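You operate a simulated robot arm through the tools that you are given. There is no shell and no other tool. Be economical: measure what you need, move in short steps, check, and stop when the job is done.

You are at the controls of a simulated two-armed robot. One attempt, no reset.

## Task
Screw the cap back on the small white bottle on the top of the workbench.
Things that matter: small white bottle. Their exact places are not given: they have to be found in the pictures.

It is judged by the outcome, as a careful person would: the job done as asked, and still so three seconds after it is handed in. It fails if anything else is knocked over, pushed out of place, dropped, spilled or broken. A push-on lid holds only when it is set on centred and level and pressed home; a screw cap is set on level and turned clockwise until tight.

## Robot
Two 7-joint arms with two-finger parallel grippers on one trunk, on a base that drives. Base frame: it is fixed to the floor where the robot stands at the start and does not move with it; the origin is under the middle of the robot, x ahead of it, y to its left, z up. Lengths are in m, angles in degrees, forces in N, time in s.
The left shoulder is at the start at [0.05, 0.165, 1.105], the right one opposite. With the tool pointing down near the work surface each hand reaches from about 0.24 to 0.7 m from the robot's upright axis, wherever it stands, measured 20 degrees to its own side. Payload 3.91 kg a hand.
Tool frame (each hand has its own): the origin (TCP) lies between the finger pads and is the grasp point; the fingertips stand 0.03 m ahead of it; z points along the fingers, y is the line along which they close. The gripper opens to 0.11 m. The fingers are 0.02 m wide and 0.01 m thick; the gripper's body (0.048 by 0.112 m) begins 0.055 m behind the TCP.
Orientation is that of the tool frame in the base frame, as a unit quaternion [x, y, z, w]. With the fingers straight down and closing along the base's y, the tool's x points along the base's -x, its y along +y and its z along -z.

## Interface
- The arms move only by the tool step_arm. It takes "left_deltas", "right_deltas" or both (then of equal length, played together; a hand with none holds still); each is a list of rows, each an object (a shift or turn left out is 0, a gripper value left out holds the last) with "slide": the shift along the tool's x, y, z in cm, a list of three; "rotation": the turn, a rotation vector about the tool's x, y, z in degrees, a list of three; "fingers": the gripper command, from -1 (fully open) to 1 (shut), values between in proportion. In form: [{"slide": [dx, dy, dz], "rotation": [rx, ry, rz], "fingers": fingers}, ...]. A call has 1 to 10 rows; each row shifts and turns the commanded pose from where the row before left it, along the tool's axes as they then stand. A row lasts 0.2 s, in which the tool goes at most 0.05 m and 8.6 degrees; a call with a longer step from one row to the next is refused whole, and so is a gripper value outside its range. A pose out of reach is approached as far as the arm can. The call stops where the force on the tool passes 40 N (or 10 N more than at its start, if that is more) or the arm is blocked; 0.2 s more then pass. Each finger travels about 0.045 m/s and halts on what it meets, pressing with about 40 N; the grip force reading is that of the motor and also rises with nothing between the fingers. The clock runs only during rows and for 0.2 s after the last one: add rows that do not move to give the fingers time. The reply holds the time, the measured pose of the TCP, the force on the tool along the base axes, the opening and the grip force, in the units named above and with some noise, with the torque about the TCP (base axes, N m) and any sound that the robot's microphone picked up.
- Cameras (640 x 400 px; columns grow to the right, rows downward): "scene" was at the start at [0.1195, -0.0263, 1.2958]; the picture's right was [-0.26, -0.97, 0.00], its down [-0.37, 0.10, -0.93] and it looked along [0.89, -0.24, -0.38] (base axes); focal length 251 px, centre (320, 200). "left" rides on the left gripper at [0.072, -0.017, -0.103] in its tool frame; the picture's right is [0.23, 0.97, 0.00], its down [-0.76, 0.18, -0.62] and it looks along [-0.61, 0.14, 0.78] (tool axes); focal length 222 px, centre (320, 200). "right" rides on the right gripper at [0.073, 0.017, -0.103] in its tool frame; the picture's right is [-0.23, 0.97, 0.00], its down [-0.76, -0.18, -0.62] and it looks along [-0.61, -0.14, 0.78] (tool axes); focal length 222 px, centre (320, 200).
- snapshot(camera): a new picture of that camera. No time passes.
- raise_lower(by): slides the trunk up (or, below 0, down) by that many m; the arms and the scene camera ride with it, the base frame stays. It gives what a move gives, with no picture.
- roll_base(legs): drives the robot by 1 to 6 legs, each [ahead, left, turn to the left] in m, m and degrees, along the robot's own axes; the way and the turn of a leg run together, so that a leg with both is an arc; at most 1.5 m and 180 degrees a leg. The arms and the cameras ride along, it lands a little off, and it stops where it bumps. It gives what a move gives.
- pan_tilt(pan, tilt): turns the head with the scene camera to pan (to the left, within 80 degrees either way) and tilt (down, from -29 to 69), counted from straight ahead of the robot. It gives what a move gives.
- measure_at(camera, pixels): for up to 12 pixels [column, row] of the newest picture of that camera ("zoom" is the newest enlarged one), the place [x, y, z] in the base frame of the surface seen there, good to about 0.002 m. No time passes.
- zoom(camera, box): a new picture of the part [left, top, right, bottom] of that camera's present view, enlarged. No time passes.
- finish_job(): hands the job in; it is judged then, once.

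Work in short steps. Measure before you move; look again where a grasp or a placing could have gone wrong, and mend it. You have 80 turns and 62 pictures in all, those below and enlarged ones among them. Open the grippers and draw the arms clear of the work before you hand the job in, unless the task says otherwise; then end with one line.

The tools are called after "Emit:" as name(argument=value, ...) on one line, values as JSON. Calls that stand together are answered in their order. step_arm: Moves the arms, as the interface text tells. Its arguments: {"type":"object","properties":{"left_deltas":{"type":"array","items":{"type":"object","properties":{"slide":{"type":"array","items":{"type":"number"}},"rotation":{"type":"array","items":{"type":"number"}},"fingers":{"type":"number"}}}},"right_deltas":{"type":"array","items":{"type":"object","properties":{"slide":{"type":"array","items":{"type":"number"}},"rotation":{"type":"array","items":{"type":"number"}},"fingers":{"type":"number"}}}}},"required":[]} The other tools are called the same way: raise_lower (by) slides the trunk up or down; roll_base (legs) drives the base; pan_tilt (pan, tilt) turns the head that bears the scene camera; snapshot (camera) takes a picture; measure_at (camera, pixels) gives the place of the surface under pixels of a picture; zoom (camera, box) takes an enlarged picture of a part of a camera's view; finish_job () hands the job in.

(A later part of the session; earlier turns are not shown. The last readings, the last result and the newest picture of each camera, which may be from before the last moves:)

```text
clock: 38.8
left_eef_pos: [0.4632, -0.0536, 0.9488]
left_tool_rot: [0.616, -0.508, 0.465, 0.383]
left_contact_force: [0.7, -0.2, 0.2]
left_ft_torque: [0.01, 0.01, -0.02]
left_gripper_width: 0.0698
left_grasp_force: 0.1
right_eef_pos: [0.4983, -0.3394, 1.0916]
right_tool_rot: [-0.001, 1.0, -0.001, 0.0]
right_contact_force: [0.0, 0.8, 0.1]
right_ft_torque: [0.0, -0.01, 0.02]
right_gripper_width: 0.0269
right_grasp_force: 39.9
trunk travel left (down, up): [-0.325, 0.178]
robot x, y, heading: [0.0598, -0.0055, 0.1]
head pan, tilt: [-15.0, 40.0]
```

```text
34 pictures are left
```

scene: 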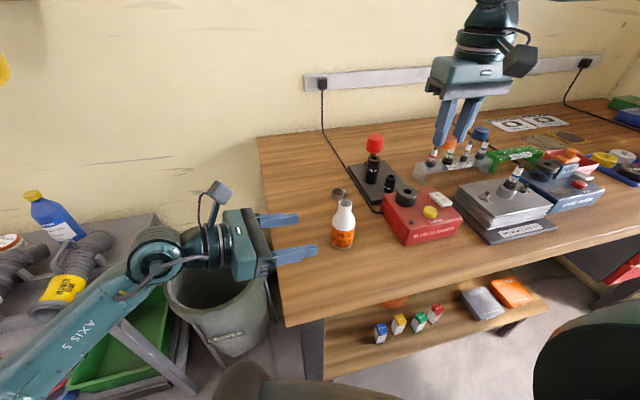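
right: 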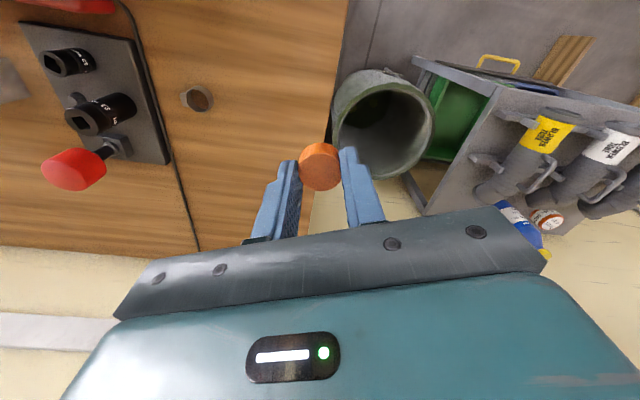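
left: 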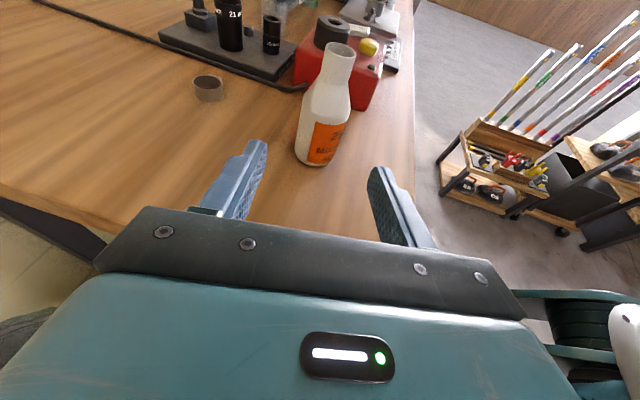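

Aligned: the bottle sits between the finger lines. I advance the remaining 10.6 cm and look before closing.

Emit:
step_arm(left_deltas=[{"slide": [0, 0.14, 4]}, {"slide": [0, 0, 4]}, {"slide": [0, 0, 2.6]}])

Emit:
snapshot(camera="left")

```text
clock: 39.6
left_eef_pos: [0.4812, -0.1523, 0.9193]
left_tool_rot: [0.616, -0.507, 0.466, 0.382]
left_contact_force: [0.5, 0.8, 0.3]
left_ft_torque: [-0.01, 0.0, 0.0]
left_gripper_width: 0.07
left_grasp_force: 0.0
right_eef_pos: [0.499, -0.3398, 1.0921]
right_tool_rot: [-0.001, 1.0, 0.0, 0.0]
right_contact_force: [0.4, -0.3, 0.1]
right_ft_torque: [0.0, -0.01, 0.0]
right_gripper_width: 0.0269
right_grasp_force: 40.0
trunk travel left (down, up): [-0.325, 0.178]
robot x, y, heading: [0.0579, -0.0017, 0.1]
head pan, tilt: [-15.0, 40.0]
```

```text
33 pictures are left
```

left: 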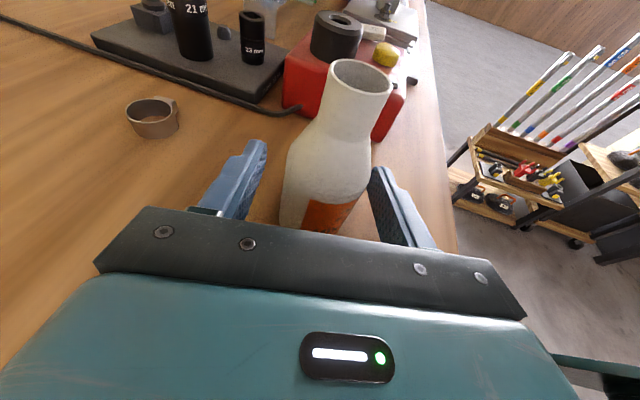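

The bottle is between the fingers, slightly nearer the right one. I close the left gripper on it.

Emit:
step_arm(left_deltas=[{"fingers": 1}, {}, {}, {}, {}])

Emit:
snapshot(camera="left")

Emit:
zoom(camera="scene", box=[280, 170, 390, 270])

```text
clock: 40.8
left_eef_pos: [0.4815, -0.1525, 0.9201]
left_tool_rot: [0.617, -0.507, 0.465, 0.382]
left_contact_force: [-0.9, 0.0, 0.0]
left_ft_torque: [0.0, -0.01, -0.03]
left_gripper_width: 0.0413
left_grasp_force: 40.3
right_eef_pos: [0.4974, -0.339, 1.0933]
right_tool_rot: [0.0, 1.0, 0.0, 0.0]
right_contact_force: [0.1, 0.2, 1.4]
right_ft_torque: [0.04, 0.02, 0.02]
right_gripper_width: 0.0267
right_grasp_force: 39.9
trunk travel left (down, up): [-0.325, 0.178]
robot x, y, heading: [0.0643, -0.0043, 0.0]
head pan, tilt: [-15.0, 40.0]
```

```text
32 pictures are left
```

left: 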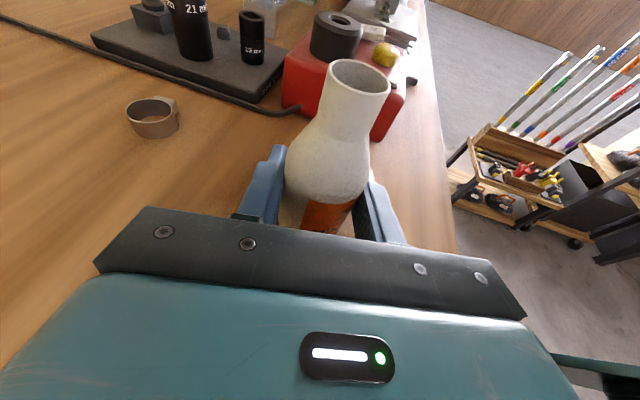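

```text
4.00 times, centred on (335, 220) of scene
```

zoom: 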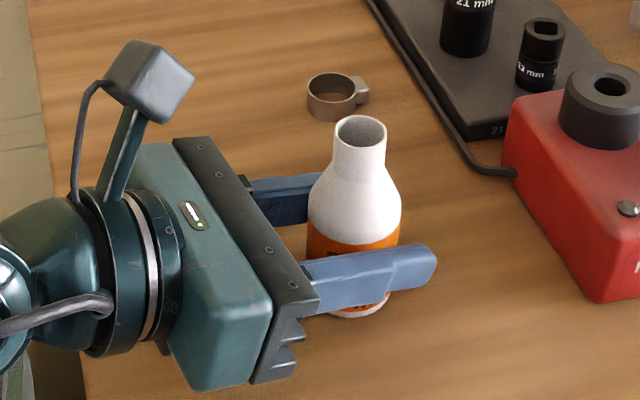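

The bottle is held and upright. I measure the mouth rim and the height of the left camera box.

Emit:
measure_at(camera="zoom", pixels=[[336, 131], [386, 131], [335, 128], [387, 128], [350, 117], [375, 117], [335, 134], [360, 148], [120, 45], [185, 75], [150, 42], [160, 110]])

Emit:
measure_at(camera="left", pixels=[[329, 76], [390, 80], [360, 60], [345, 94], [375, 95], [332, 66], [388, 72]])

```text
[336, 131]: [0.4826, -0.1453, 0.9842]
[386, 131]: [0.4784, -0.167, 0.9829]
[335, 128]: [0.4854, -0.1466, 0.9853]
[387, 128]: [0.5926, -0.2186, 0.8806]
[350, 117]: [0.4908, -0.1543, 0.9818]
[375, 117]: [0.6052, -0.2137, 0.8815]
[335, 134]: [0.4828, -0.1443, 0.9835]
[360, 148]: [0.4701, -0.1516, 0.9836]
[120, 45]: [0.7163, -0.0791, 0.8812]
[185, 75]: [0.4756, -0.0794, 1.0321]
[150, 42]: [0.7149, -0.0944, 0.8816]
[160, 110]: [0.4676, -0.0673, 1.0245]
```

```text
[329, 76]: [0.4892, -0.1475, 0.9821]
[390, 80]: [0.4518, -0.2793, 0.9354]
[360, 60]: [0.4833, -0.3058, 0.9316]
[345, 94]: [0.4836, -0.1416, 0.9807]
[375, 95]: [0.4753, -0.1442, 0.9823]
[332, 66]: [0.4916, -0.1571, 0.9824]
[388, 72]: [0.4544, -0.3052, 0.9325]
```

The mouth centre is about (0.481,-0.155), rim z 0.983. I now check exactly where the cap sits in the right hand.

Emit:
zoom(camera="right", box=[280, 135, 360, 195])

Emit:
measure_at(camera="zoom", pixels=[[320, 240], [320, 120], [320, 360], [220, 240], [420, 240], [320, 100], [320, 385], [320, 75]])

```text
6.67 times, centred on (320, 165) of right
```

zoom: 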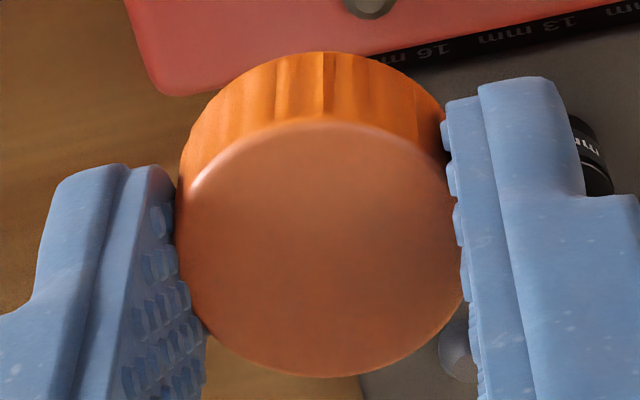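

```text
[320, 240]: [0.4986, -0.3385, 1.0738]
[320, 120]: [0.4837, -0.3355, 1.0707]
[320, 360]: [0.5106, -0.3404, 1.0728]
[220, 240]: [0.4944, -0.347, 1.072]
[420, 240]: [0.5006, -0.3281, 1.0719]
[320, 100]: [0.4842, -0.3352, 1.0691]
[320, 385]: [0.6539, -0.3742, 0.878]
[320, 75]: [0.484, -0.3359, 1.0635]
```

The cap is level and centred on the TCP within 1 mm, top 20 mm below the TCP. I move it over the bottle mouth at this height.

Emit:
step_arm(right_deltas=[{"slide": [0.34, 3.68, 0]}, {"slide": [0.34, 3.68, 0]}, {"slide": [0.34, 3.68, 0]}, {"slide": [0.34, 3.68, 0]}, {"slide": [0.34, 3.68, 0]}])

Emit:
snapshot(camera="right")

Emit:
snapshot(camera="scene")

```text
clock: 42.0
left_eef_pos: [0.4804, -0.1528, 0.92]
left_tool_rot: [0.617, -0.506, 0.466, 0.382]
left_contact_force: [0.6, 0.7, 0.0]
left_ft_torque: [0.0, 0.01, 0.02]
left_gripper_width: 0.041
left_grasp_force: 40.0
right_eef_pos: [0.4809, -0.156, 1.0934]
right_tool_rot: [0.0, 1.0, 0.0, -0.001]
right_contact_force: [1.0, -0.3, 0.1]
right_ft_torque: [-0.01, -0.01, 0.01]
right_gripper_width: 0.0268
right_grasp_force: 40.4
trunk travel left (down, up): [-0.325, 0.178]
robot x, y, heading: [0.0643, -0.0026, 0.4]
head pan, tilt: [-15.0, 40.0]
```

```text
29 pictures are left
```

right: 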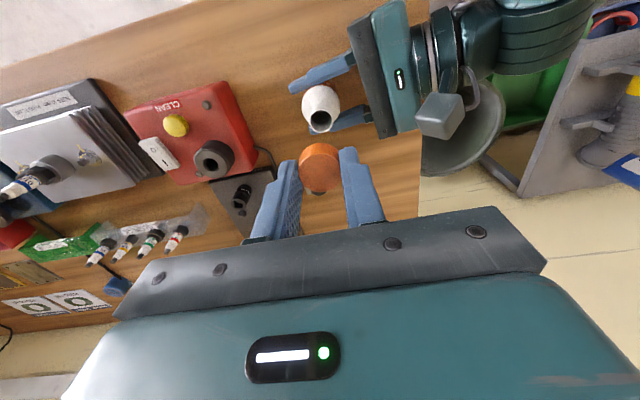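

```text
28 pictures are left
```

scene: 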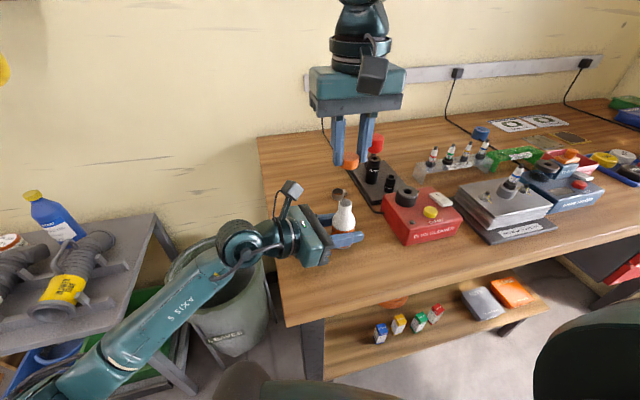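

Reached. From this top view I measure the mouth (about (322,118)) once more for precise centring.

Emit:
zoom(camera="right", box=[290, 80, 354, 136])

```text
7.14 times, centred on (322, 108) of right
```

zoom: 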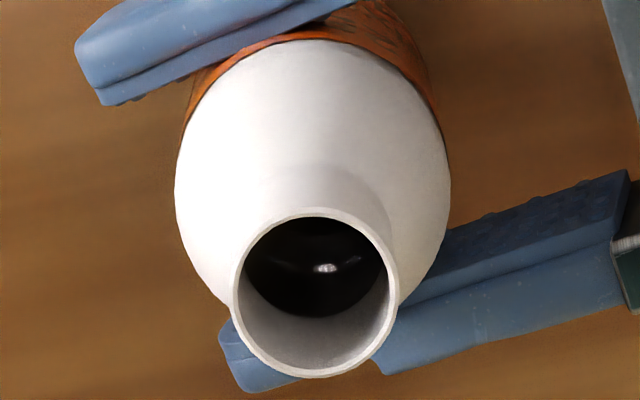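

The rim is clear in the zoom. I measure four points on it.

Emit:
measure_at(camera="zoom", pixels=[[239, 290], [393, 290], [315, 213], [316, 371], [262, 232], [372, 232], [262, 350], [370, 350]])

```text
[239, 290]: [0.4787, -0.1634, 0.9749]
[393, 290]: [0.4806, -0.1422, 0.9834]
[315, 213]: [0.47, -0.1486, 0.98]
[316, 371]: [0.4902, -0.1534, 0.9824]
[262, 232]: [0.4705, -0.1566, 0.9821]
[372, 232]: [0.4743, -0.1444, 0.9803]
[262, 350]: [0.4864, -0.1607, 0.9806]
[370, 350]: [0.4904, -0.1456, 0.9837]
```

The top view gives a mouth centre of about (0.480,-0.152), the scene view (0.481,-0.155). I go to (0.4804,-0.1535), lower 5 cm, and check again closer.

Emit:
step_arm(right_deltas=[{"slide": [0.05, 0.25, 2.5]}, {"slide": [0, 0, 2.5]}])

Emit:
zoom(camera="right", box=[270, 105, 370, 195])

Emit:
zoom(camera="scene", box=[310, 150, 380, 220])

```text
clock: 42.6
left_eef_pos: [0.4809, -0.1523, 0.9197]
left_tool_rot: [0.617, -0.507, 0.465, 0.383]
left_contact_force: [0.3, 0.4, 0.5]
left_ft_torque: [-0.01, -0.01, -0.05]
left_gripper_width: 0.0413
left_grasp_force: 40.3
right_eef_pos: [0.4809, -0.1516, 1.044]
right_tool_rot: [-0.002, 1.0, 0.0, -0.001]
right_contact_force: [1.2, -0.6, -1.1]
right_ft_torque: [-0.03, 0.0, 0.02]
right_gripper_width: 0.0269
right_grasp_force: 40.4
trunk travel left (down, up): [-0.325, 0.178]
robot x, y, heading: [0.0632, -0.0023, 0.2]
head pan, tilt: [-15.0, 40.0]
```

```text
4.44 times, centred on (320, 150) of right
```

zoom: 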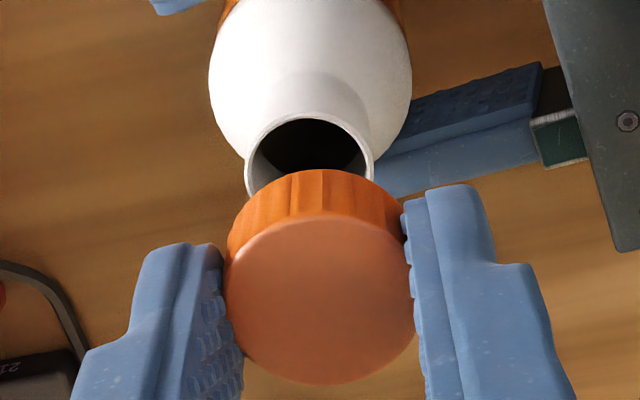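

```text
5.71 times, centred on (345, 185) of scene
```

zoom: 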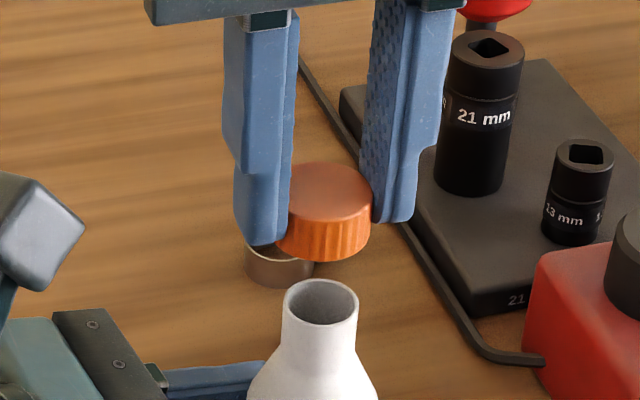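

Comparing cap and mouth columns in both views (309 vs 320 right; 320 vs 325 scene), the cap needs to go about 1.6 mm toward -y. I shift, lower 2.2 cm to just above the rim, and check.

Emit:
step_arm(right_deltas=[{"slide": [0, -0.16, 1.1]}, {"slide": [0, 0, 1.1]}, {}])

Emit:
zoom(camera="right", box=[270, 105, 370, 195])

Emit:
zoom(camera="scene", box=[310, 160, 380, 230])

Emit:
zoom(camera="left", box=[290, 0, 430, 110])

```text
clock: 43.4
left_eef_pos: [0.4799, -0.1529, 0.9194]
left_tool_rot: [0.617, -0.508, 0.465, 0.382]
left_contact_force: [0.2, 0.0, 0.3]
left_ft_torque: [-0.01, 0.02, 0.01]
left_gripper_width: 0.0412
left_grasp_force: 40.3
right_eef_pos: [0.4792, -0.1537, 1.0205]
right_tool_rot: [0.0, 1.0, 0.0, -0.001]
right_contact_force: [-0.7, 0.6, -0.2]
right_ft_torque: [0.02, 0.0, 0.01]
right_gripper_width: 0.0266
right_grasp_force: 39.8
trunk travel left (down, up): [-0.325, 0.178]
robot x, y, heading: [0.0615, -0.0096, 0.1]
head pan, tilt: [-15.0, 40.0]
```

```text
4.44 times, centred on (320, 150) of right
```

zoom: 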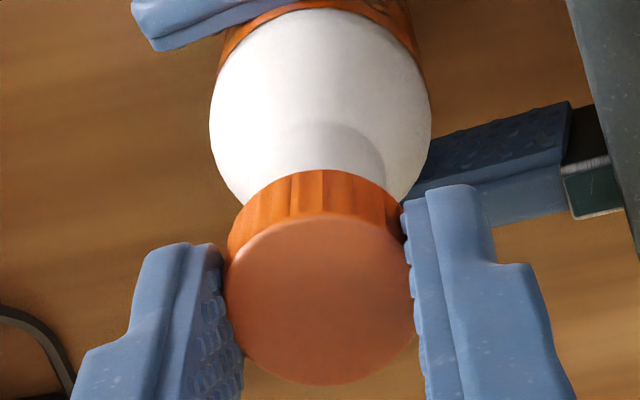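

```text
5.71 times, centred on (345, 195) of scene
```

zoom: 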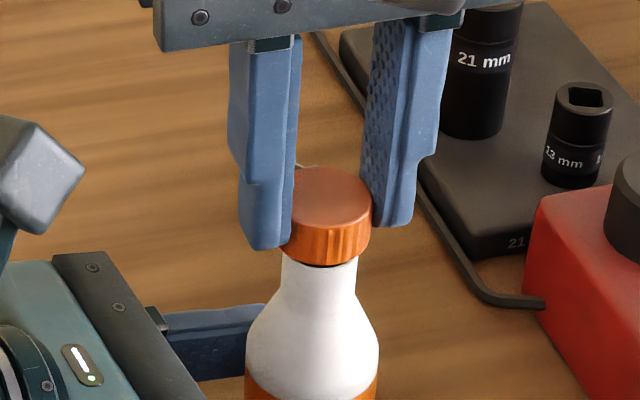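

```text
3.64 times, centred on (360, 55) of left
```

zoom: 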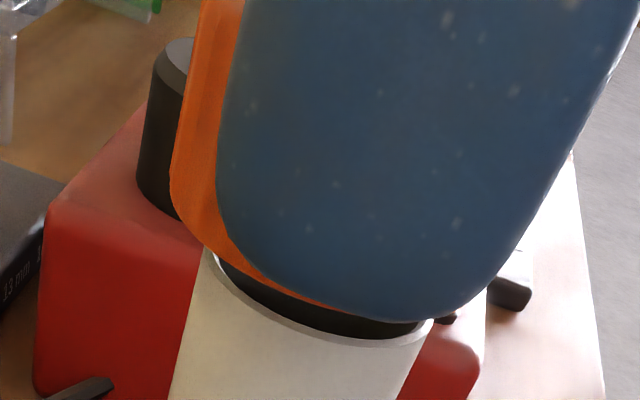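

The cap hovers 4 mm over the rim and looks level. I measure cap and rim points in the left close-up to check the centring in x.

Emit:
measure_at(camera="zoom", pixels=[[176, 180], [182, 100], [190, 215], [230, 255], [270, 284], [211, 270], [250, 312], [320, 335], [385, 342], [427, 326], [300, 150], [300, 310]])

```text
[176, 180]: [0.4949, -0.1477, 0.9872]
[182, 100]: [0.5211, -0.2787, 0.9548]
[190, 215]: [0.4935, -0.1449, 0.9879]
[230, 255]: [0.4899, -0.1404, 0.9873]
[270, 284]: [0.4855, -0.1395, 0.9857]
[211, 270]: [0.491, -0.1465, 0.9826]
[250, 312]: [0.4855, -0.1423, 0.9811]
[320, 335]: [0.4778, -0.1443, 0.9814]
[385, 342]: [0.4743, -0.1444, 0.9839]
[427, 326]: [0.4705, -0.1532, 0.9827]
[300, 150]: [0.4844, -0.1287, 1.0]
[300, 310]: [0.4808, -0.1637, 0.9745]
```

Fitted circles: cap bottom centre about (0.482,-0.152), mouth about (0.4816,-0.153), so centred within 1 mm. I lower gently in 1 mm steps until I feel contact.

Emit:
step_arm(right_deltas=[{"slide": [0.05, -0.05, 0.15]}, {"slide": [0, 0, 0.1]}, {"slide": [0, 0, 0.1]}, {"slide": [0, 0, 0.1]}, {}])

```text
clock: 44.6
left_eef_pos: [0.4805, -0.1531, 0.9189]
left_tool_rot: [0.617, -0.507, 0.465, 0.382]
left_contact_force: [1.9, -0.9, -1.2]
left_ft_torque: [-0.09, 0.07, -0.03]
left_gripper_width: 0.0409
left_grasp_force: 39.6
right_eef_pos: [0.4786, -0.1545, 1.0177]
right_tool_rot: [0.0, 1.0, 0.0, 0.001]
right_contact_force: [-2.1, 0.0, 4.7]
right_ft_torque: [0.05, 0.04, 0.01]
right_gripper_width: 0.0267
right_grasp_force: 39.8
trunk travel left (down, up): [-0.325, 0.178]
robot x, y, heading: [0.0565, -0.0028, 0.3]
head pan, tilt: [-15.0, 40.0]
```

Contact: 4.7 N upward at z 1.0177. I start turning clockwise (tool +z) with slight downward feed.

Emit:
step_arm(right_deltas=[{"slide": [0, 0, 0.05], "rotation": [0, 0, 8]}, {"slide": [0, 0, 0.03], "rotation": [0, 0, 8]}, {"slide": [0, 0, 0.03], "rotation": [0, 0, 8]}, {"slide": [0, 0, 0.03], "rotation": [0, 0, 8]}, {"slide": [0, 0, 0.03], "rotation": [0, 0, 8]}, {"slide": [0, 0, 0.03], "rotation": [0, 0, 8]}, {"slide": [0, 0, 0.03], "rotation": [0, 0, 8]}, {"slide": [0, 0, 0.03], "rotation": [0, 0, 8]}])

Emit:
zoom(camera="scene", box=[310, 160, 380, 230])

```text
clock: 46.4
left_eef_pos: [0.4805, -0.1528, 0.9189]
left_tool_rot: [0.618, -0.507, 0.465, 0.381]
left_contact_force: [17.7, -8.6, -7.3]
left_ft_torque: [0.08, 0.79, -0.11]
left_gripper_width: 0.0411
left_grasp_force: 39.5
right_eef_pos: [0.4803, -0.1537, 1.0151]
right_tool_rot: [0.53, 0.848, 0.002, 0.0]
right_contact_force: [-14.4, 5.6, 30.0]
right_ft_torque: [0.45, 0.4, 0.17]
right_gripper_width: 0.0268
right_grasp_force: 39.9
trunk travel left (down, up): [-0.325, 0.178]
robot x, y, heading: [0.0606, -0.0005, 0.1]
head pan, tilt: [-15.0, 40.0]
```

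```text
5.71 times, centred on (345, 195) of scene
```

zoom: 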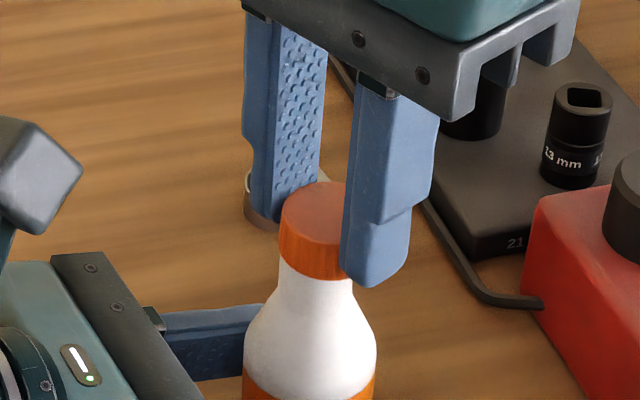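

Down 2.6 mm after 64°, with 30 N vertical and about 15 N sideways, so it is engaging but pressed too hard. I relieve it by 0.8 mm sideways and a little upward, then read the forces.

Emit:
step_arm(right_deltas=[{"slide": [0.06, -0.06, -0.08]}, {}])

```text
clock: 47.0
left_eef_pos: [0.4801, -0.1513, 0.9185]
left_tool_rot: [0.616, -0.507, 0.466, 0.382]
left_contact_force: [12.0, -3.8, -7.5]
left_ft_torque: [0.19, 0.13, -0.05]
left_gripper_width: 0.0412
left_grasp_force: 40.2
right_eef_pos: [0.4786, -0.1551, 1.0152]
right_tool_rot: [0.531, 0.847, 0.002, 0.001]
right_contact_force: [-5.6, 3.4, 24.5]
right_ft_torque: [0.37, 0.03, 0.04]
right_gripper_width: 0.0268
right_grasp_force: 39.9
trunk travel left (down, up): [-0.325, 0.178]
robot x, y, heading: [0.0578, -0.0044, 0.2]
head pan, tilt: [-15.0, 40.0]
```

The sideways force dropped to 6 N. I carry on turning clockwise 64° with a little feed.

Emit:
step_arm(right_deltas=[{"slide": [0.03, -0.02, 0], "rotation": [0, 0, 8]}, {"rotation": [0, 0, 8]}, {"rotation": [0, 0, 8]}, {"slide": [0, 0, 0.02], "rotation": [0, 0, 8]}, {"slide": [0, 0, 0.02], "rotation": [0, 0, 8]}, {"slide": [0, 0, 0.02], "rotation": [0, 0, 8]}, {"slide": [0, 0, 0.02], "rotation": [0, 0, 8]}])

```text
clock: 48.6
left_eef_pos: [0.4775, -0.1545, 0.9218]
left_tool_rot: [0.614, -0.507, 0.467, 0.384]
left_contact_force: [5.6, -21.7, 0.8]
left_ft_torque: [0.81, 0.32, 0.05]
left_gripper_width: 0.0415
left_grasp_force: 39.5
right_eef_pos: [0.4816, -0.1719, 1.0172]
right_tool_rot: [0.865, 0.501, 0.001, -0.003]
right_contact_force: [-6.1, 18.6, 5.4]
right_ft_torque: [0.64, 0.22, -0.01]
right_gripper_width: 0.0268
right_grasp_force: 39.9
right hand out of reach, approached as far as the arm can: row 7
trunk travel left (down, up): [-0.325, 0.178]
robot x, y, heading: [0.0611, -0.0073, 0.0]
head pan, tilt: [-15.0, 40.0]
```

Row 7 ran out of reach and the hand drifted to y -0.172. I look at once.

Emit:
zoom(camera="scene", box=[290, 150, 390, 250])

```text
4.00 times, centred on (340, 200) of scene
```

zoom: 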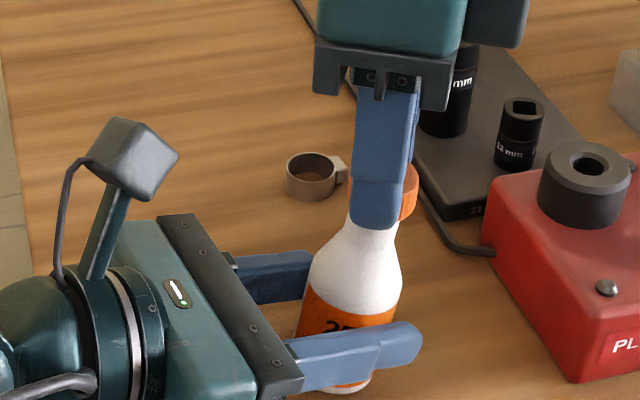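

The bottle was tipped about the left grip, with the cap still on it. I bring the hand back by +1.75 cm in y, easing the wrist back 10° to stay in reach, to stand the bottle upright.

Emit:
step_arm(right_deltas=[{"rotation": [0, 0, -5]}, {"slide": [0.4, -0.22, 0], "rotation": [0, 0, -5]}, {"slide": [0.5, -0.25, 0]}, {"slide": [0.5, -0.25, 0]}, {}])

Emit:
zoom(camera="scene", box=[290, 150, 390, 250])

```text
clock: 49.8
left_eef_pos: [0.4799, -0.153, 0.922]
left_tool_rot: [0.616, -0.506, 0.468, 0.381]
left_contact_force: [-3.5, -1.8, 18.8]
left_ft_torque: [-0.47, 0.07, -0.06]
left_gripper_width: 0.041
left_grasp_force: 40.0
right_eef_pos: [0.479, -0.1578, 1.018]
right_tool_rot: [0.818, 0.575, 0.0, 0.0]
right_contact_force: [0.0, 0.7, -0.4]
right_ft_torque: [-0.03, -0.02, 0.0]
right_gripper_width: 0.0269
right_grasp_force: 39.9
trunk travel left (down, up): [-0.325, 0.178]
robot x, y, heading: [0.0629, -0.0033, -0.0]
head pan, tilt: [-15.0, 40.0]
```

```text
4.00 times, centred on (340, 200) of scene
```

zoom: 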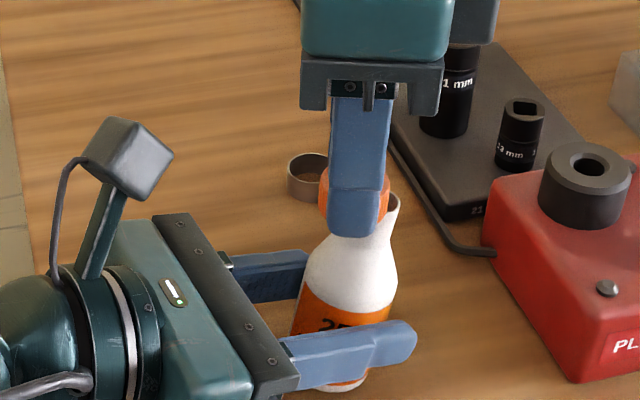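

The cap came away (still in the hand) and the bottle stays tilted in the left grip. I lift the right hand clear and unwind its wrist, so I can also start the next turn from a counter-clockwise position.

Emit:
step_arm(right_deltas=[{"slide": [0, 0, -3]}, {"slide": [0, 0, -4]}, {"rotation": [0, 0, -8.5]}, {"rotation": [0, 0, -8.5]}, {"rotation": [0, 0, -8.5]}, {"rotation": [0, 0, -8.5]}, {"rotation": [0, 0, -8.5]}, {"rotation": [0, 0, -8.5]}, {"rotation": [0, 0, -8.5]}, {"rotation": [0, 0, -8.5]}])

Emit:
step_arm(right_deltas=[{"rotation": [0, 0, -8.5]}, {"rotation": [0, 0, -8.5]}, {"rotation": [0, 0, -8.5]}, {"rotation": [0, 0, -8.5]}, {"rotation": [0, 0, -8.5]}, {"rotation": [0, 0, -8.5]}, {"rotation": [0, 0, -8.5]}, {"rotation": [0, 0, -8.5]}, {"rotation": [0, 0, -8.5]}, {"rotation": [0, 0, -8.5]}])

Emit:
snapshot(camera="scene")

```text
clock: 52.0
left_eef_pos: [0.4806, -0.1525, 0.9222]
left_tool_rot: [0.616, -0.505, 0.469, 0.382]
left_contact_force: [1.0, 1.1, 21.4]
left_ft_torque: [-0.45, -0.09, -0.05]
left_gripper_width: 0.0412
left_grasp_force: 39.9
right_eef_pos: [0.4786, -0.1564, 1.0875]
right_tool_rot: [0.358, 0.934, 0.001, 0.001]
right_contact_force: [0.3, -0.1, -0.2]
right_ft_torque: [0.04, 0.01, 0.02]
right_gripper_width: 0.0268
right_grasp_force: 40.4
trunk travel left (down, up): [-0.325, 0.178]
robot x, y, heading: [0.0573, -0.0042, 0.1]
head pan, tilt: [-15.0, 40.0]
```

```text
clock: 54.2
left_eef_pos: [0.4784, -0.1522, 0.9217]
left_tool_rot: [0.616, -0.506, 0.468, 0.382]
left_contact_force: [0.1, -0.6, 20.9]
left_ft_torque: [-0.41, -0.13, -0.02]
left_gripper_width: 0.0412
left_grasp_force: 39.9
right_eef_pos: [0.4796, -0.1561, 1.0889]
right_tool_rot: [-0.368, 0.93, -0.001, 0.001]
right_contact_force: [-0.2, 0.3, 0.9]
right_ft_torque: [0.03, -0.02, 0.0]
right_gripper_width: 0.0268
right_grasp_force: 39.9
trunk travel left (down, up): [-0.325, 0.178]
robot x, y, heading: [0.0589, -0.0052, 0.0]
head pan, tilt: [-15.0, 40.0]
```

```text
18 pictures are left
```

scene: 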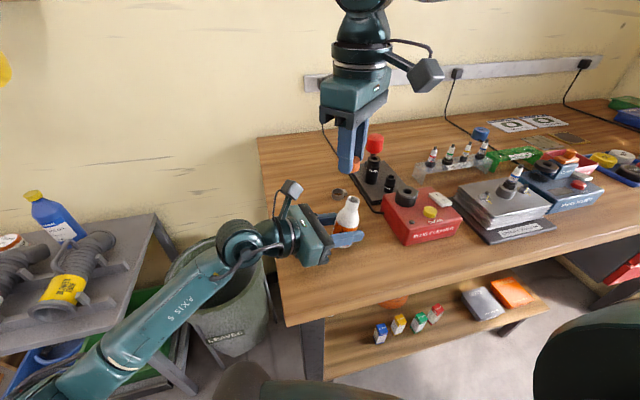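

The right hand is wound to +43° with the cap still held. I zoom in to quantify the bottle's tilt.

Emit:
zoom(camera="scene", box=[310, 185, 380, 255])

```text
5.71 times, centred on (345, 220) of scene
```

zoom: 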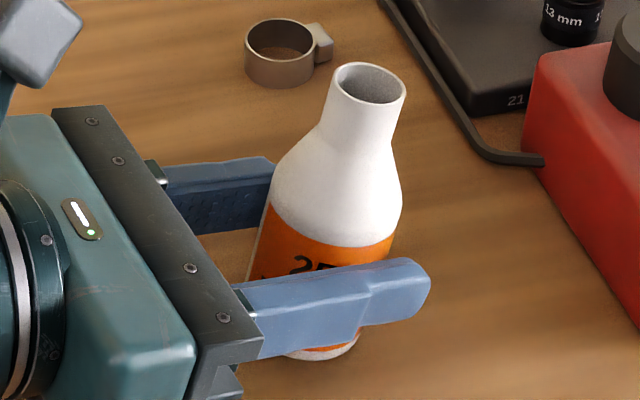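

Emit:
measure_at(camera="zoom", pixels=[[333, 80], [404, 92], [363, 106], [385, 70], [345, 68], [320, 150], [396, 150], [275, 190], [400, 200], [290, 352], [355, 340], [320, 355]])

```text
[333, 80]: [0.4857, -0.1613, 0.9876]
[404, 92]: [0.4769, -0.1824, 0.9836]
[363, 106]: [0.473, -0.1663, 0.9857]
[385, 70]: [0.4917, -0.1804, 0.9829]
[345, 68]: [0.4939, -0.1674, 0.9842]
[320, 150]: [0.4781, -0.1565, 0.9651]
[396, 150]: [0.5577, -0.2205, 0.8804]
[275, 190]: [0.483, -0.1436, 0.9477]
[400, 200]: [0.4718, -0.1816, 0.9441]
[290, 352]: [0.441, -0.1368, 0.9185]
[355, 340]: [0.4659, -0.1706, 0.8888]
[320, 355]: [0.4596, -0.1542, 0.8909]
```

The bottle leans about 14° toward -y. I lift it 1 cm, rotate the left hand +8° about its closing axis, then set it back near the table, where it can right itself on release.

Emit:
step_arm(left_deltas=[{"slide": [0.96, 0, -0.28]}, {"rotation": [0, 4, 0]}, {"rotation": [0, 4, 0]}, {"slide": [-0.45, 0, 0.07]}, {"slide": [-0.3, 0, 0.05]}, {}])

```text
clock: 55.6
left_eef_pos: [0.4784, -0.1515, 0.9208]
left_tool_rot: [0.583, -0.479, 0.507, 0.417]
left_contact_force: [0.3, -0.6, -1.1]
left_ft_torque: [0.02, 0.0, -0.02]
left_gripper_width: 0.041
left_grasp_force: 39.6
right_eef_pos: [0.4803, -0.1568, 1.0875]
right_tool_rot: [-0.367, 0.93, 0.0, 0.0]
right_contact_force: [0.7, -0.7, -0.6]
right_ft_torque: [0.03, 0.0, 0.0]
right_gripper_width: 0.0267
right_grasp_force: 40.5
trunk travel left (down, up): [-0.325, 0.178]
robot x, y, heading: [0.0589, -0.0067, 0.2]
head pan, tilt: [-15.0, 40.0]
```

No contact yet at 0.9208. I lower in half-millimetre steps until the table is felt.

Emit:
step_arm(left_deltas=[{"slide": [-0.08, 0, 0.01]}, {"slide": [-0.08, 0, 0.01]}, {}])

Emit:
zoom(camera="scene", box=[310, 185, 380, 255])

```text
clock: 56.4
left_eef_pos: [0.481, -0.1541, 0.9192]
left_tool_rot: [0.583, -0.479, 0.507, 0.416]
left_contact_force: [0.0, 0.1, 0.1]
left_ft_torque: [0.02, 0.03, 0.01]
left_gripper_width: 0.0413
left_grasp_force: 40.2
right_eef_pos: [0.4796, -0.157, 1.0876]
right_tool_rot: [-0.367, 0.93, 0.0, 0.0]
right_contact_force: [-0.1, 0.5, -0.1]
right_ft_torque: [0.0, 0.02, 0.0]
right_gripper_width: 0.0269
right_grasp_force: 39.5
trunk travel left (down, up): [-0.325, 0.178]
robot x, y, heading: [0.0589, -0.0078, 0.1]
head pan, tilt: [-15.0, 40.0]
```

```text
5.71 times, centred on (345, 220) of scene
```

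zoom: 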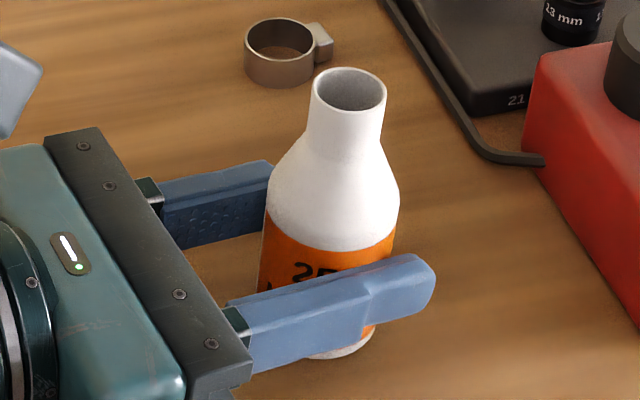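

Lean is now about 6°, still no contact. I lower further until a light contact.

Emit:
step_arm(left_deltas=[{"slide": [-0.08, 0, 0.01]}, {"slide": [-0.08, 0, 0.01]}, {"slide": [-0.08, 0, 0.01]}, {}])

```text
clock: 57.4
left_eef_pos: [0.4799, -0.1537, 0.9184]
left_tool_rot: [0.582, -0.479, 0.508, 0.417]
left_contact_force: [1.6, -2.5, 6.8]
left_ft_torque: [-0.28, -0.11, 0.09]
left_gripper_width: 0.041
left_grasp_force: 40.2
right_eef_pos: [0.4804, -0.1578, 1.0875]
right_tool_rot: [-0.367, 0.93, 0.0, -0.001]
right_contact_force: [0.1, 0.4, -0.4]
right_ft_torque: [-0.01, 0.02, 0.02]
right_gripper_width: 0.0266
right_grasp_force: 40.5
trunk travel left (down, up): [-0.325, 0.178]
robot x, y, heading: [0.06, -0.0048, 0.1]
head pan, tilt: [-15.0, 40.0]
```

Light contact (7 N). I open the left fingers slightly to 5 cm so the bottle rights itself, and pitch the hand back by 8°.

Emit:
step_arm(left_deltas=[{"fingers": 0.09}, {}, {}, {"rotation": [0, -4, 0]}, {"rotation": [0, -4, 0]}, {}])

Emit:
zoom(camera="scene", box=[310, 185, 380, 255])

```text
clock: 58.8
left_eef_pos: [0.4789, -0.1522, 0.9167]
left_tool_rot: [0.617, -0.507, 0.465, 0.382]
left_contact_force: [0.0, 1.1, -0.1]
left_ft_torque: [-0.01, 0.0, 0.01]
left_gripper_width: 0.0502
left_grasp_force: 0.0
right_eef_pos: [0.4806, -0.1567, 1.0874]
right_tool_rot: [-0.367, 0.93, 0.0, 0.0]
right_contact_force: [0.4, -0.1, 0.4]
right_ft_torque: [-0.02, 0.02, -0.01]
right_gripper_width: 0.0271
right_grasp_force: 40.2
trunk travel left (down, up): [-0.325, 0.178]
robot x, y, heading: [0.0635, -0.0072, 0.0]
head pan, tilt: [-15.0, 40.0]
```

```text
5.71 times, centred on (345, 220) of scene
```

zoom: 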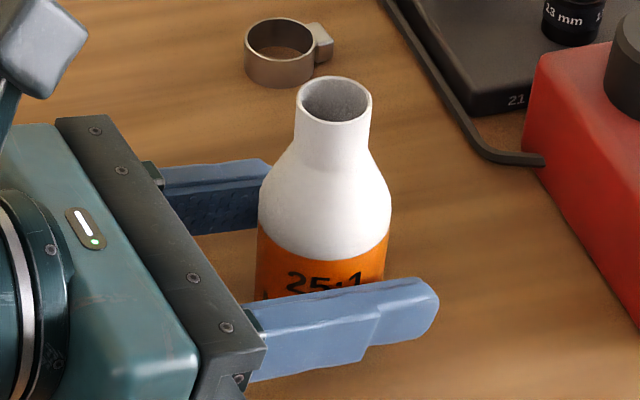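

The bottle stands upright again. I close the left gripper on it and measure the mouth.

Emit:
step_arm(left_deltas=[{"slide": [0.2, 0, 0.3], "fingers": 1}, {}, {}, {}])

Emit:
zoom(camera="right", box=[270, 80, 370, 180])

Emit:
measure_at(camera="scene", pixels=[[341, 202]])

```text
clock: 59.8
left_eef_pos: [0.481, -0.1564, 0.9193]
left_tool_rot: [0.616, -0.508, 0.464, 0.383]
left_contact_force: [0.0, 0.2, -0.8]
left_ft_torque: [-0.01, -0.02, 0.02]
left_gripper_width: 0.0412
left_grasp_force: 40.0
right_eef_pos: [0.4794, -0.1578, 1.0874]
right_tool_rot: [-0.367, 0.93, 0.0, 0.0]
right_contact_force: [-0.1, -0.2, 0.5]
right_ft_torque: [0.03, -0.01, -0.02]
right_gripper_width: 0.0268
right_grasp_force: 39.9
trunk travel left (down, up): [-0.325, 0.178]
robot x, y, heading: [0.0555, -0.0048, 0.0]
head pan, tilt: [-15.0, 40.0]
```

```text
4.00 times, centred on (320, 130) of right
```

zoom: 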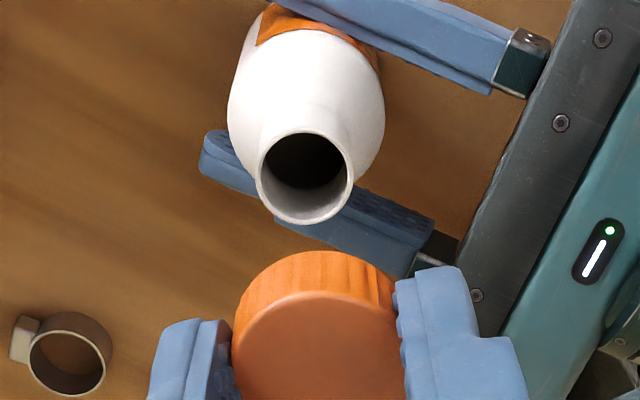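

```text
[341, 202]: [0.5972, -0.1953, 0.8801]
```

I measure the rim in the right-hand zoom, and scene pixels around the mouth.

Emit:
measure_at(camera="zoom", pixels=[[261, 180], [348, 178], [305, 135], [306, 219], [273, 150], [338, 150], [273, 208], [338, 208], [315, 345], [245, 345], [390, 345]])

Emit:
measure_at(camera="scene", pixels=[[341.6, 203], [353.6, 203], [346.5, 207], [348, 215], [347, 199.5], [338, 225], [355, 225]])

```text
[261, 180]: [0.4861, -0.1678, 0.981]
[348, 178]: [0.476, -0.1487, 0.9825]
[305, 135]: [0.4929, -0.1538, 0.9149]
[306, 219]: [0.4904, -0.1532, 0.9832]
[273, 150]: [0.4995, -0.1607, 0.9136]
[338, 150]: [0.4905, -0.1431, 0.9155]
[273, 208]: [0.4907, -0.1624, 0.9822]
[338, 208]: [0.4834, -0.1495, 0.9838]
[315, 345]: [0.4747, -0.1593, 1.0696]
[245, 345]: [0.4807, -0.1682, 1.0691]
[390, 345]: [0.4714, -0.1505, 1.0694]
```

```text
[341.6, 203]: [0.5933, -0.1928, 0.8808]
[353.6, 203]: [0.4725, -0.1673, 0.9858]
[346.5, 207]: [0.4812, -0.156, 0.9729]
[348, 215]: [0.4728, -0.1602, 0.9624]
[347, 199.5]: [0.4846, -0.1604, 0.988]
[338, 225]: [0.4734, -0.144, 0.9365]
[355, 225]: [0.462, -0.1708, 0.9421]
```

Mouth centre is about (0.481,-0.159), so the cap must shift roughly 2–3 mm toward -y. I correct that and wind the wrist another 45° counter-clockwise to gain turning range.

Emit:
step_arm(right_deltas=[{"slide": [0.1, -0.22, 0]}, {"rotation": [0, 0, -8.5]}, {"rotation": [0, 0, -8.5]}, {"rotation": [0, 0, -8.5]}, {"rotation": [0, 0, -8.5]}, {"rotation": [0, 0, -8.5]}, {"slide": [0, 0, 2.2]}, {"slide": [0, 0, 2]}, {}])

Emit:
zoom(camera="right", box=[270, 105, 370, 195])

```text
clock: 61.8
left_eef_pos: [0.4814, -0.157, 0.9195]
left_tool_rot: [0.617, -0.508, 0.464, 0.382]
left_contact_force: [0.3, 0.1, 0.6]
left_ft_torque: [0.02, 0.0, 0.02]
left_gripper_width: 0.0413
left_grasp_force: 40.3
right_eef_pos: [0.4818, -0.1611, 1.0442]
right_tool_rot: [-0.68, 0.734, 0.0, 0.0]
right_contact_force: [-0.5, 0.0, 0.3]
right_ft_torque: [-0.03, 0.01, 0.01]
right_gripper_width: 0.027
right_grasp_force: 40.2
trunk travel left (down, up): [-0.325, 0.178]
robot x, y, heading: [0.0625, -0.0011, 0.3]
head pan, tilt: [-15.0, 40.0]
```

```text
4.44 times, centred on (320, 150) of right
```

zoom: 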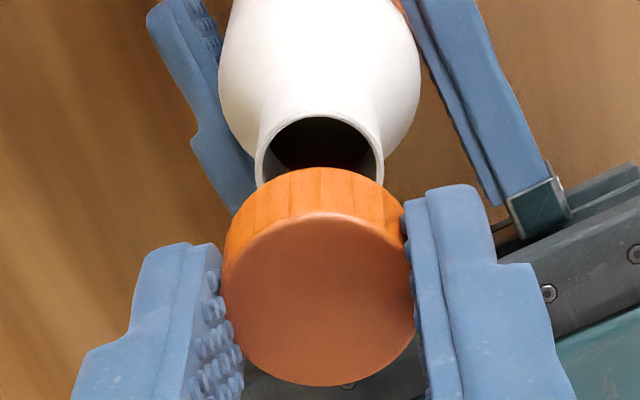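

Mouth columns 254–384 and cap columns 221–415 are centred alike (319 vs 318), and the rows fit too. I descend 2.2 cm and then in small steps to light contact.

Emit:
step_arm(right_deltas=[{"slide": [0, 0, 1.1]}, {"slide": [0, 0, 1.1]}, {"slide": [0, 0, 0.15]}, {"slide": [0, 0, 0.15]}, {"slide": [0, 0, 0.1]}, {}])

Emit:
zoom(camera="left", box=[290, 0, 430, 110])

```text
clock: 63.2
left_eef_pos: [0.4813, -0.1563, 0.9183]
left_tool_rot: [0.618, -0.507, 0.465, 0.381]
left_contact_force: [-0.2, 0.1, -0.2]
left_ft_torque: [-0.01, 0.02, 0.03]
left_gripper_width: 0.0408
left_grasp_force: 39.9
right_eef_pos: [0.4807, -0.1611, 1.0186]
right_tool_rot: [-0.68, 0.734, -0.001, 0.001]
right_contact_force: [-0.4, -0.1, -0.7]
right_ft_torque: [0.0, -0.01, -0.01]
right_gripper_width: 0.0269
right_grasp_force: 40.3
trunk travel left (down, up): [-0.325, 0.178]
robot x, y, heading: [0.0616, -0.0028, 0.2]
head pan, tilt: [-15.0, 40.0]
```

```text
3.64 times, centred on (360, 55) of left
```

zoom: 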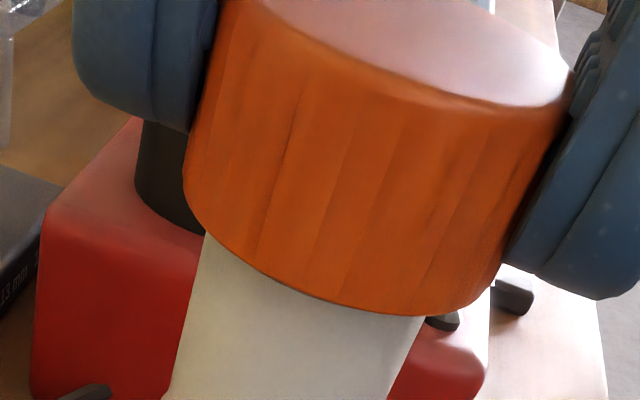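

The cap is just above the rim with no contact yet. I measure cap-edge and neck points in this view to fine-tune the centring.

Emit:
measure_at(camera="zoom", pixels=[[188, 188], [215, 228], [280, 275], [360, 305], [430, 308], [485, 288], [210, 245], [240, 265], [280, 292], [330, 312], [380, 322], [418, 324]])

```text
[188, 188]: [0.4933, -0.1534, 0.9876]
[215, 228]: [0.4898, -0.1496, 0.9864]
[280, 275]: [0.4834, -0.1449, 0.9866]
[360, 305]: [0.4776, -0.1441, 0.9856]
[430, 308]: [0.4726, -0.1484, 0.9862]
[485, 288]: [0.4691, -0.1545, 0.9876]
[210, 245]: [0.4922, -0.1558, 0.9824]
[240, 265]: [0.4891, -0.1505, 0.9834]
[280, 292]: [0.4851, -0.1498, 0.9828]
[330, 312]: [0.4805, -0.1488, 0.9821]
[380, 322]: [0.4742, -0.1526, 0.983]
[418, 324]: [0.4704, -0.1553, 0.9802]
```

The left view suggests the cap is about 1–2 mm too far toward +y; the right view says it is centred. I split the difference (0.8 mm) and lower to contact.

Emit:
step_arm(right_deltas=[{"slide": [0.08, -0.03, 0.05]}, {"slide": [0, 0, 0.08]}, {"slide": [0, 0, 0.08]}, {}])

```text
clock: 64.2
left_eef_pos: [0.4812, -0.1564, 0.9188]
left_tool_rot: [0.618, -0.506, 0.466, 0.381]
left_contact_force: [0.3, -0.9, -0.3]
left_ft_torque: [0.0, 0.02, -0.02]
left_gripper_width: 0.0413
left_grasp_force: 39.8
right_eef_pos: [0.481, -0.1596, 1.0165]
right_tool_rot: [-0.68, 0.733, 0.001, 0.0]
right_contact_force: [-0.8, 0.2, -1.3]
right_ft_torque: [-0.02, -0.01, 0.0]
right_gripper_width: 0.0265
right_grasp_force: 40.3
trunk travel left (down, up): [-0.325, 0.178]
robot x, y, heading: [0.0616, -0.003, 0.0]
head pan, tilt: [-15.0, 40.0]
```

No contact at 1.0165, lower than last time's first contact, so it is likely going over the neck. I continue gently down.

Emit:
step_arm(right_deltas=[{"slide": [0, 0, 0.08]}, {"slide": [0, 0, 0.08]}, {"slide": [0, 0, 0.08]}, {}])

```text
clock: 65.2
left_eef_pos: [0.4814, -0.157, 0.9165]
left_tool_rot: [0.618, -0.507, 0.465, 0.381]
left_contact_force: [-0.3, 0.2, -6.3]
left_ft_torque: [0.07, -0.05, 0.02]
left_gripper_width: 0.041
left_grasp_force: 39.4
right_eef_pos: [0.4826, -0.1603, 1.0161]
right_tool_rot: [-0.68, 0.733, 0.0, 0.001]
right_contact_force: [0.3, 0.0, 7.0]
right_ft_torque: [-0.1, -0.03, 0.02]
right_gripper_width: 0.0268
right_grasp_force: 40.2
trunk travel left (down, up): [-0.325, 0.178]
robot x, y, heading: [0.0597, -0.0067, 0.2]
head pan, tilt: [-15.0, 40.0]
```

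Clean contact: 7 N vertical, almost nothing sideways. I turn clockwise 64° with light feed.

Emit:
step_arm(right_deltas=[{"slide": [0, 0, 0.02], "rotation": [0, 0, 8]}, {"slide": [0, 0, 0.02], "rotation": [0, 0, 8]}, {"slide": [0, 0, 0.02], "rotation": [0, 0, 8]}, {"slide": [0, 0, 0.02], "rotation": [0, 0, 8]}, {"slide": [0, 0, 0.02], "rotation": [0, 0, 8]}, {"slide": [0, 0, 0.02], "rotation": [0, 0, 8]}, {"slide": [0, 0, 0.02], "rotation": [0, 0, 8]}, {"slide": [0, 0, 0.02], "rotation": [0, 0, 8]}])

```text
clock: 67.0
left_eef_pos: [0.4812, -0.1553, 0.9176]
left_tool_rot: [0.617, -0.507, 0.465, 0.382]
left_contact_force: [0.3, -0.2, -0.3]
left_ft_torque: [0.05, 0.02, 0.01]
left_gripper_width: 0.041
left_grasp_force: 39.8
right_eef_pos: [0.4827, -0.1597, 1.0136]
right_tool_rot: [-0.186, 0.983, -0.001, 0.001]
right_contact_force: [-1.0, -0.8, 0.7]
right_ft_torque: [0.01, -0.03, -0.01]
right_gripper_width: 0.0267
right_grasp_force: 40.0
trunk travel left (down, up): [-0.325, 0.178]
robot x, y, heading: [0.064, -0.0054, 0.2]
head pan, tilt: [-15.0, 40.0]
```

It went down 2.5 mm and the force fell to zero: the thread has caught. I go on for another 64°.

Emit:
step_arm(right_deltas=[{"slide": [0, 0, 0.03], "rotation": [0, 0, 8]}, {"slide": [0, 0, 0.03], "rotation": [0, 0, 8]}, {"slide": [0, 0, 0.03], "rotation": [0, 0, 8]}, {"slide": [0, 0, 0.03], "rotation": [0, 0, 8]}, {"slide": [0, 0, 0.03], "rotation": [0, 0, 8]}, {"slide": [0, 0, 0.03], "rotation": [0, 0, 8]}, {"slide": [0, 0, 0.03], "rotation": [0, 0, 8]}, {"slide": [0, 0, 0.03], "rotation": [0, 0, 8]}])

```text
clock: 68.8
left_eef_pos: [0.4811, -0.1576, 0.9178]
left_tool_rot: [0.617, -0.507, 0.465, 0.382]
left_contact_force: [2.2, -0.8, -0.4]
left_ft_torque: [0.06, 0.16, 0.0]
left_gripper_width: 0.041
left_grasp_force: 39.9
right_eef_pos: [0.4831, -0.1611, 1.011]
right_tool_rot: [0.362, 0.932, 0.0, 0.0]
right_contact_force: [-2.3, 1.3, 0.5]
right_ft_torque: [0.01, 0.07, 0.01]
right_gripper_width: 0.027
right_grasp_force: 40.0
trunk travel left (down, up): [-0.325, 0.178]
robot x, y, heading: [0.0604, -0.0062, 0.4]
head pan, tilt: [-15.0, 40.0]
```

Down to 1.011 with small forces. I turn 48° more, staying within the wrist's range.

Emit:
step_arm(right_deltas=[{"slide": [0.03, -0.03, 0.03], "rotation": [0, 0, 8]}, {"slide": [0, 0, 0.03], "rotation": [0, 0, 8]}, {"slide": [0, 0, 0.03], "rotation": [0, 0, 8]}, {"slide": [0, 0, 0.03], "rotation": [0, 0, 8]}, {"slide": [0, 0, 0.03], "rotation": [0, 0, 8]}, {"slide": [0, 0, 0.03], "rotation": [0, 0, 8]}])

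Emit:
zoom(camera="scene", box=[310, 160, 380, 230])

```text
clock: 70.2
left_eef_pos: [0.4802, -0.1565, 0.9189]
left_tool_rot: [0.617, -0.508, 0.465, 0.382]
left_contact_force: [-1.5, -3.3, 0.7]
left_ft_torque: [0.9, -0.07, -0.01]
left_gripper_width: 0.0411
left_grasp_force: 39.8
right_eef_pos: [0.4809, -0.1604, 1.0081]
right_tool_rot: [0.71, 0.704, 0.001, 0.0]
right_contact_force: [1.9, 2.3, -2.4]
right_ft_torque: [-0.6, -0.1, 0.0]
right_gripper_width: 0.0268
right_grasp_force: 40.4
trunk travel left (down, up): [-0.325, 0.178]
robot x, y, heading: [0.0574, -0.004, 0.3]
head pan, tilt: [-15.0, 40.0]
```

```text
5.71 times, centred on (345, 195) of scene
```

zoom: 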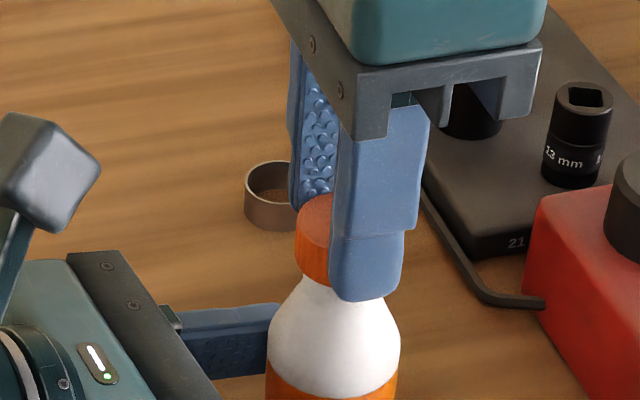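

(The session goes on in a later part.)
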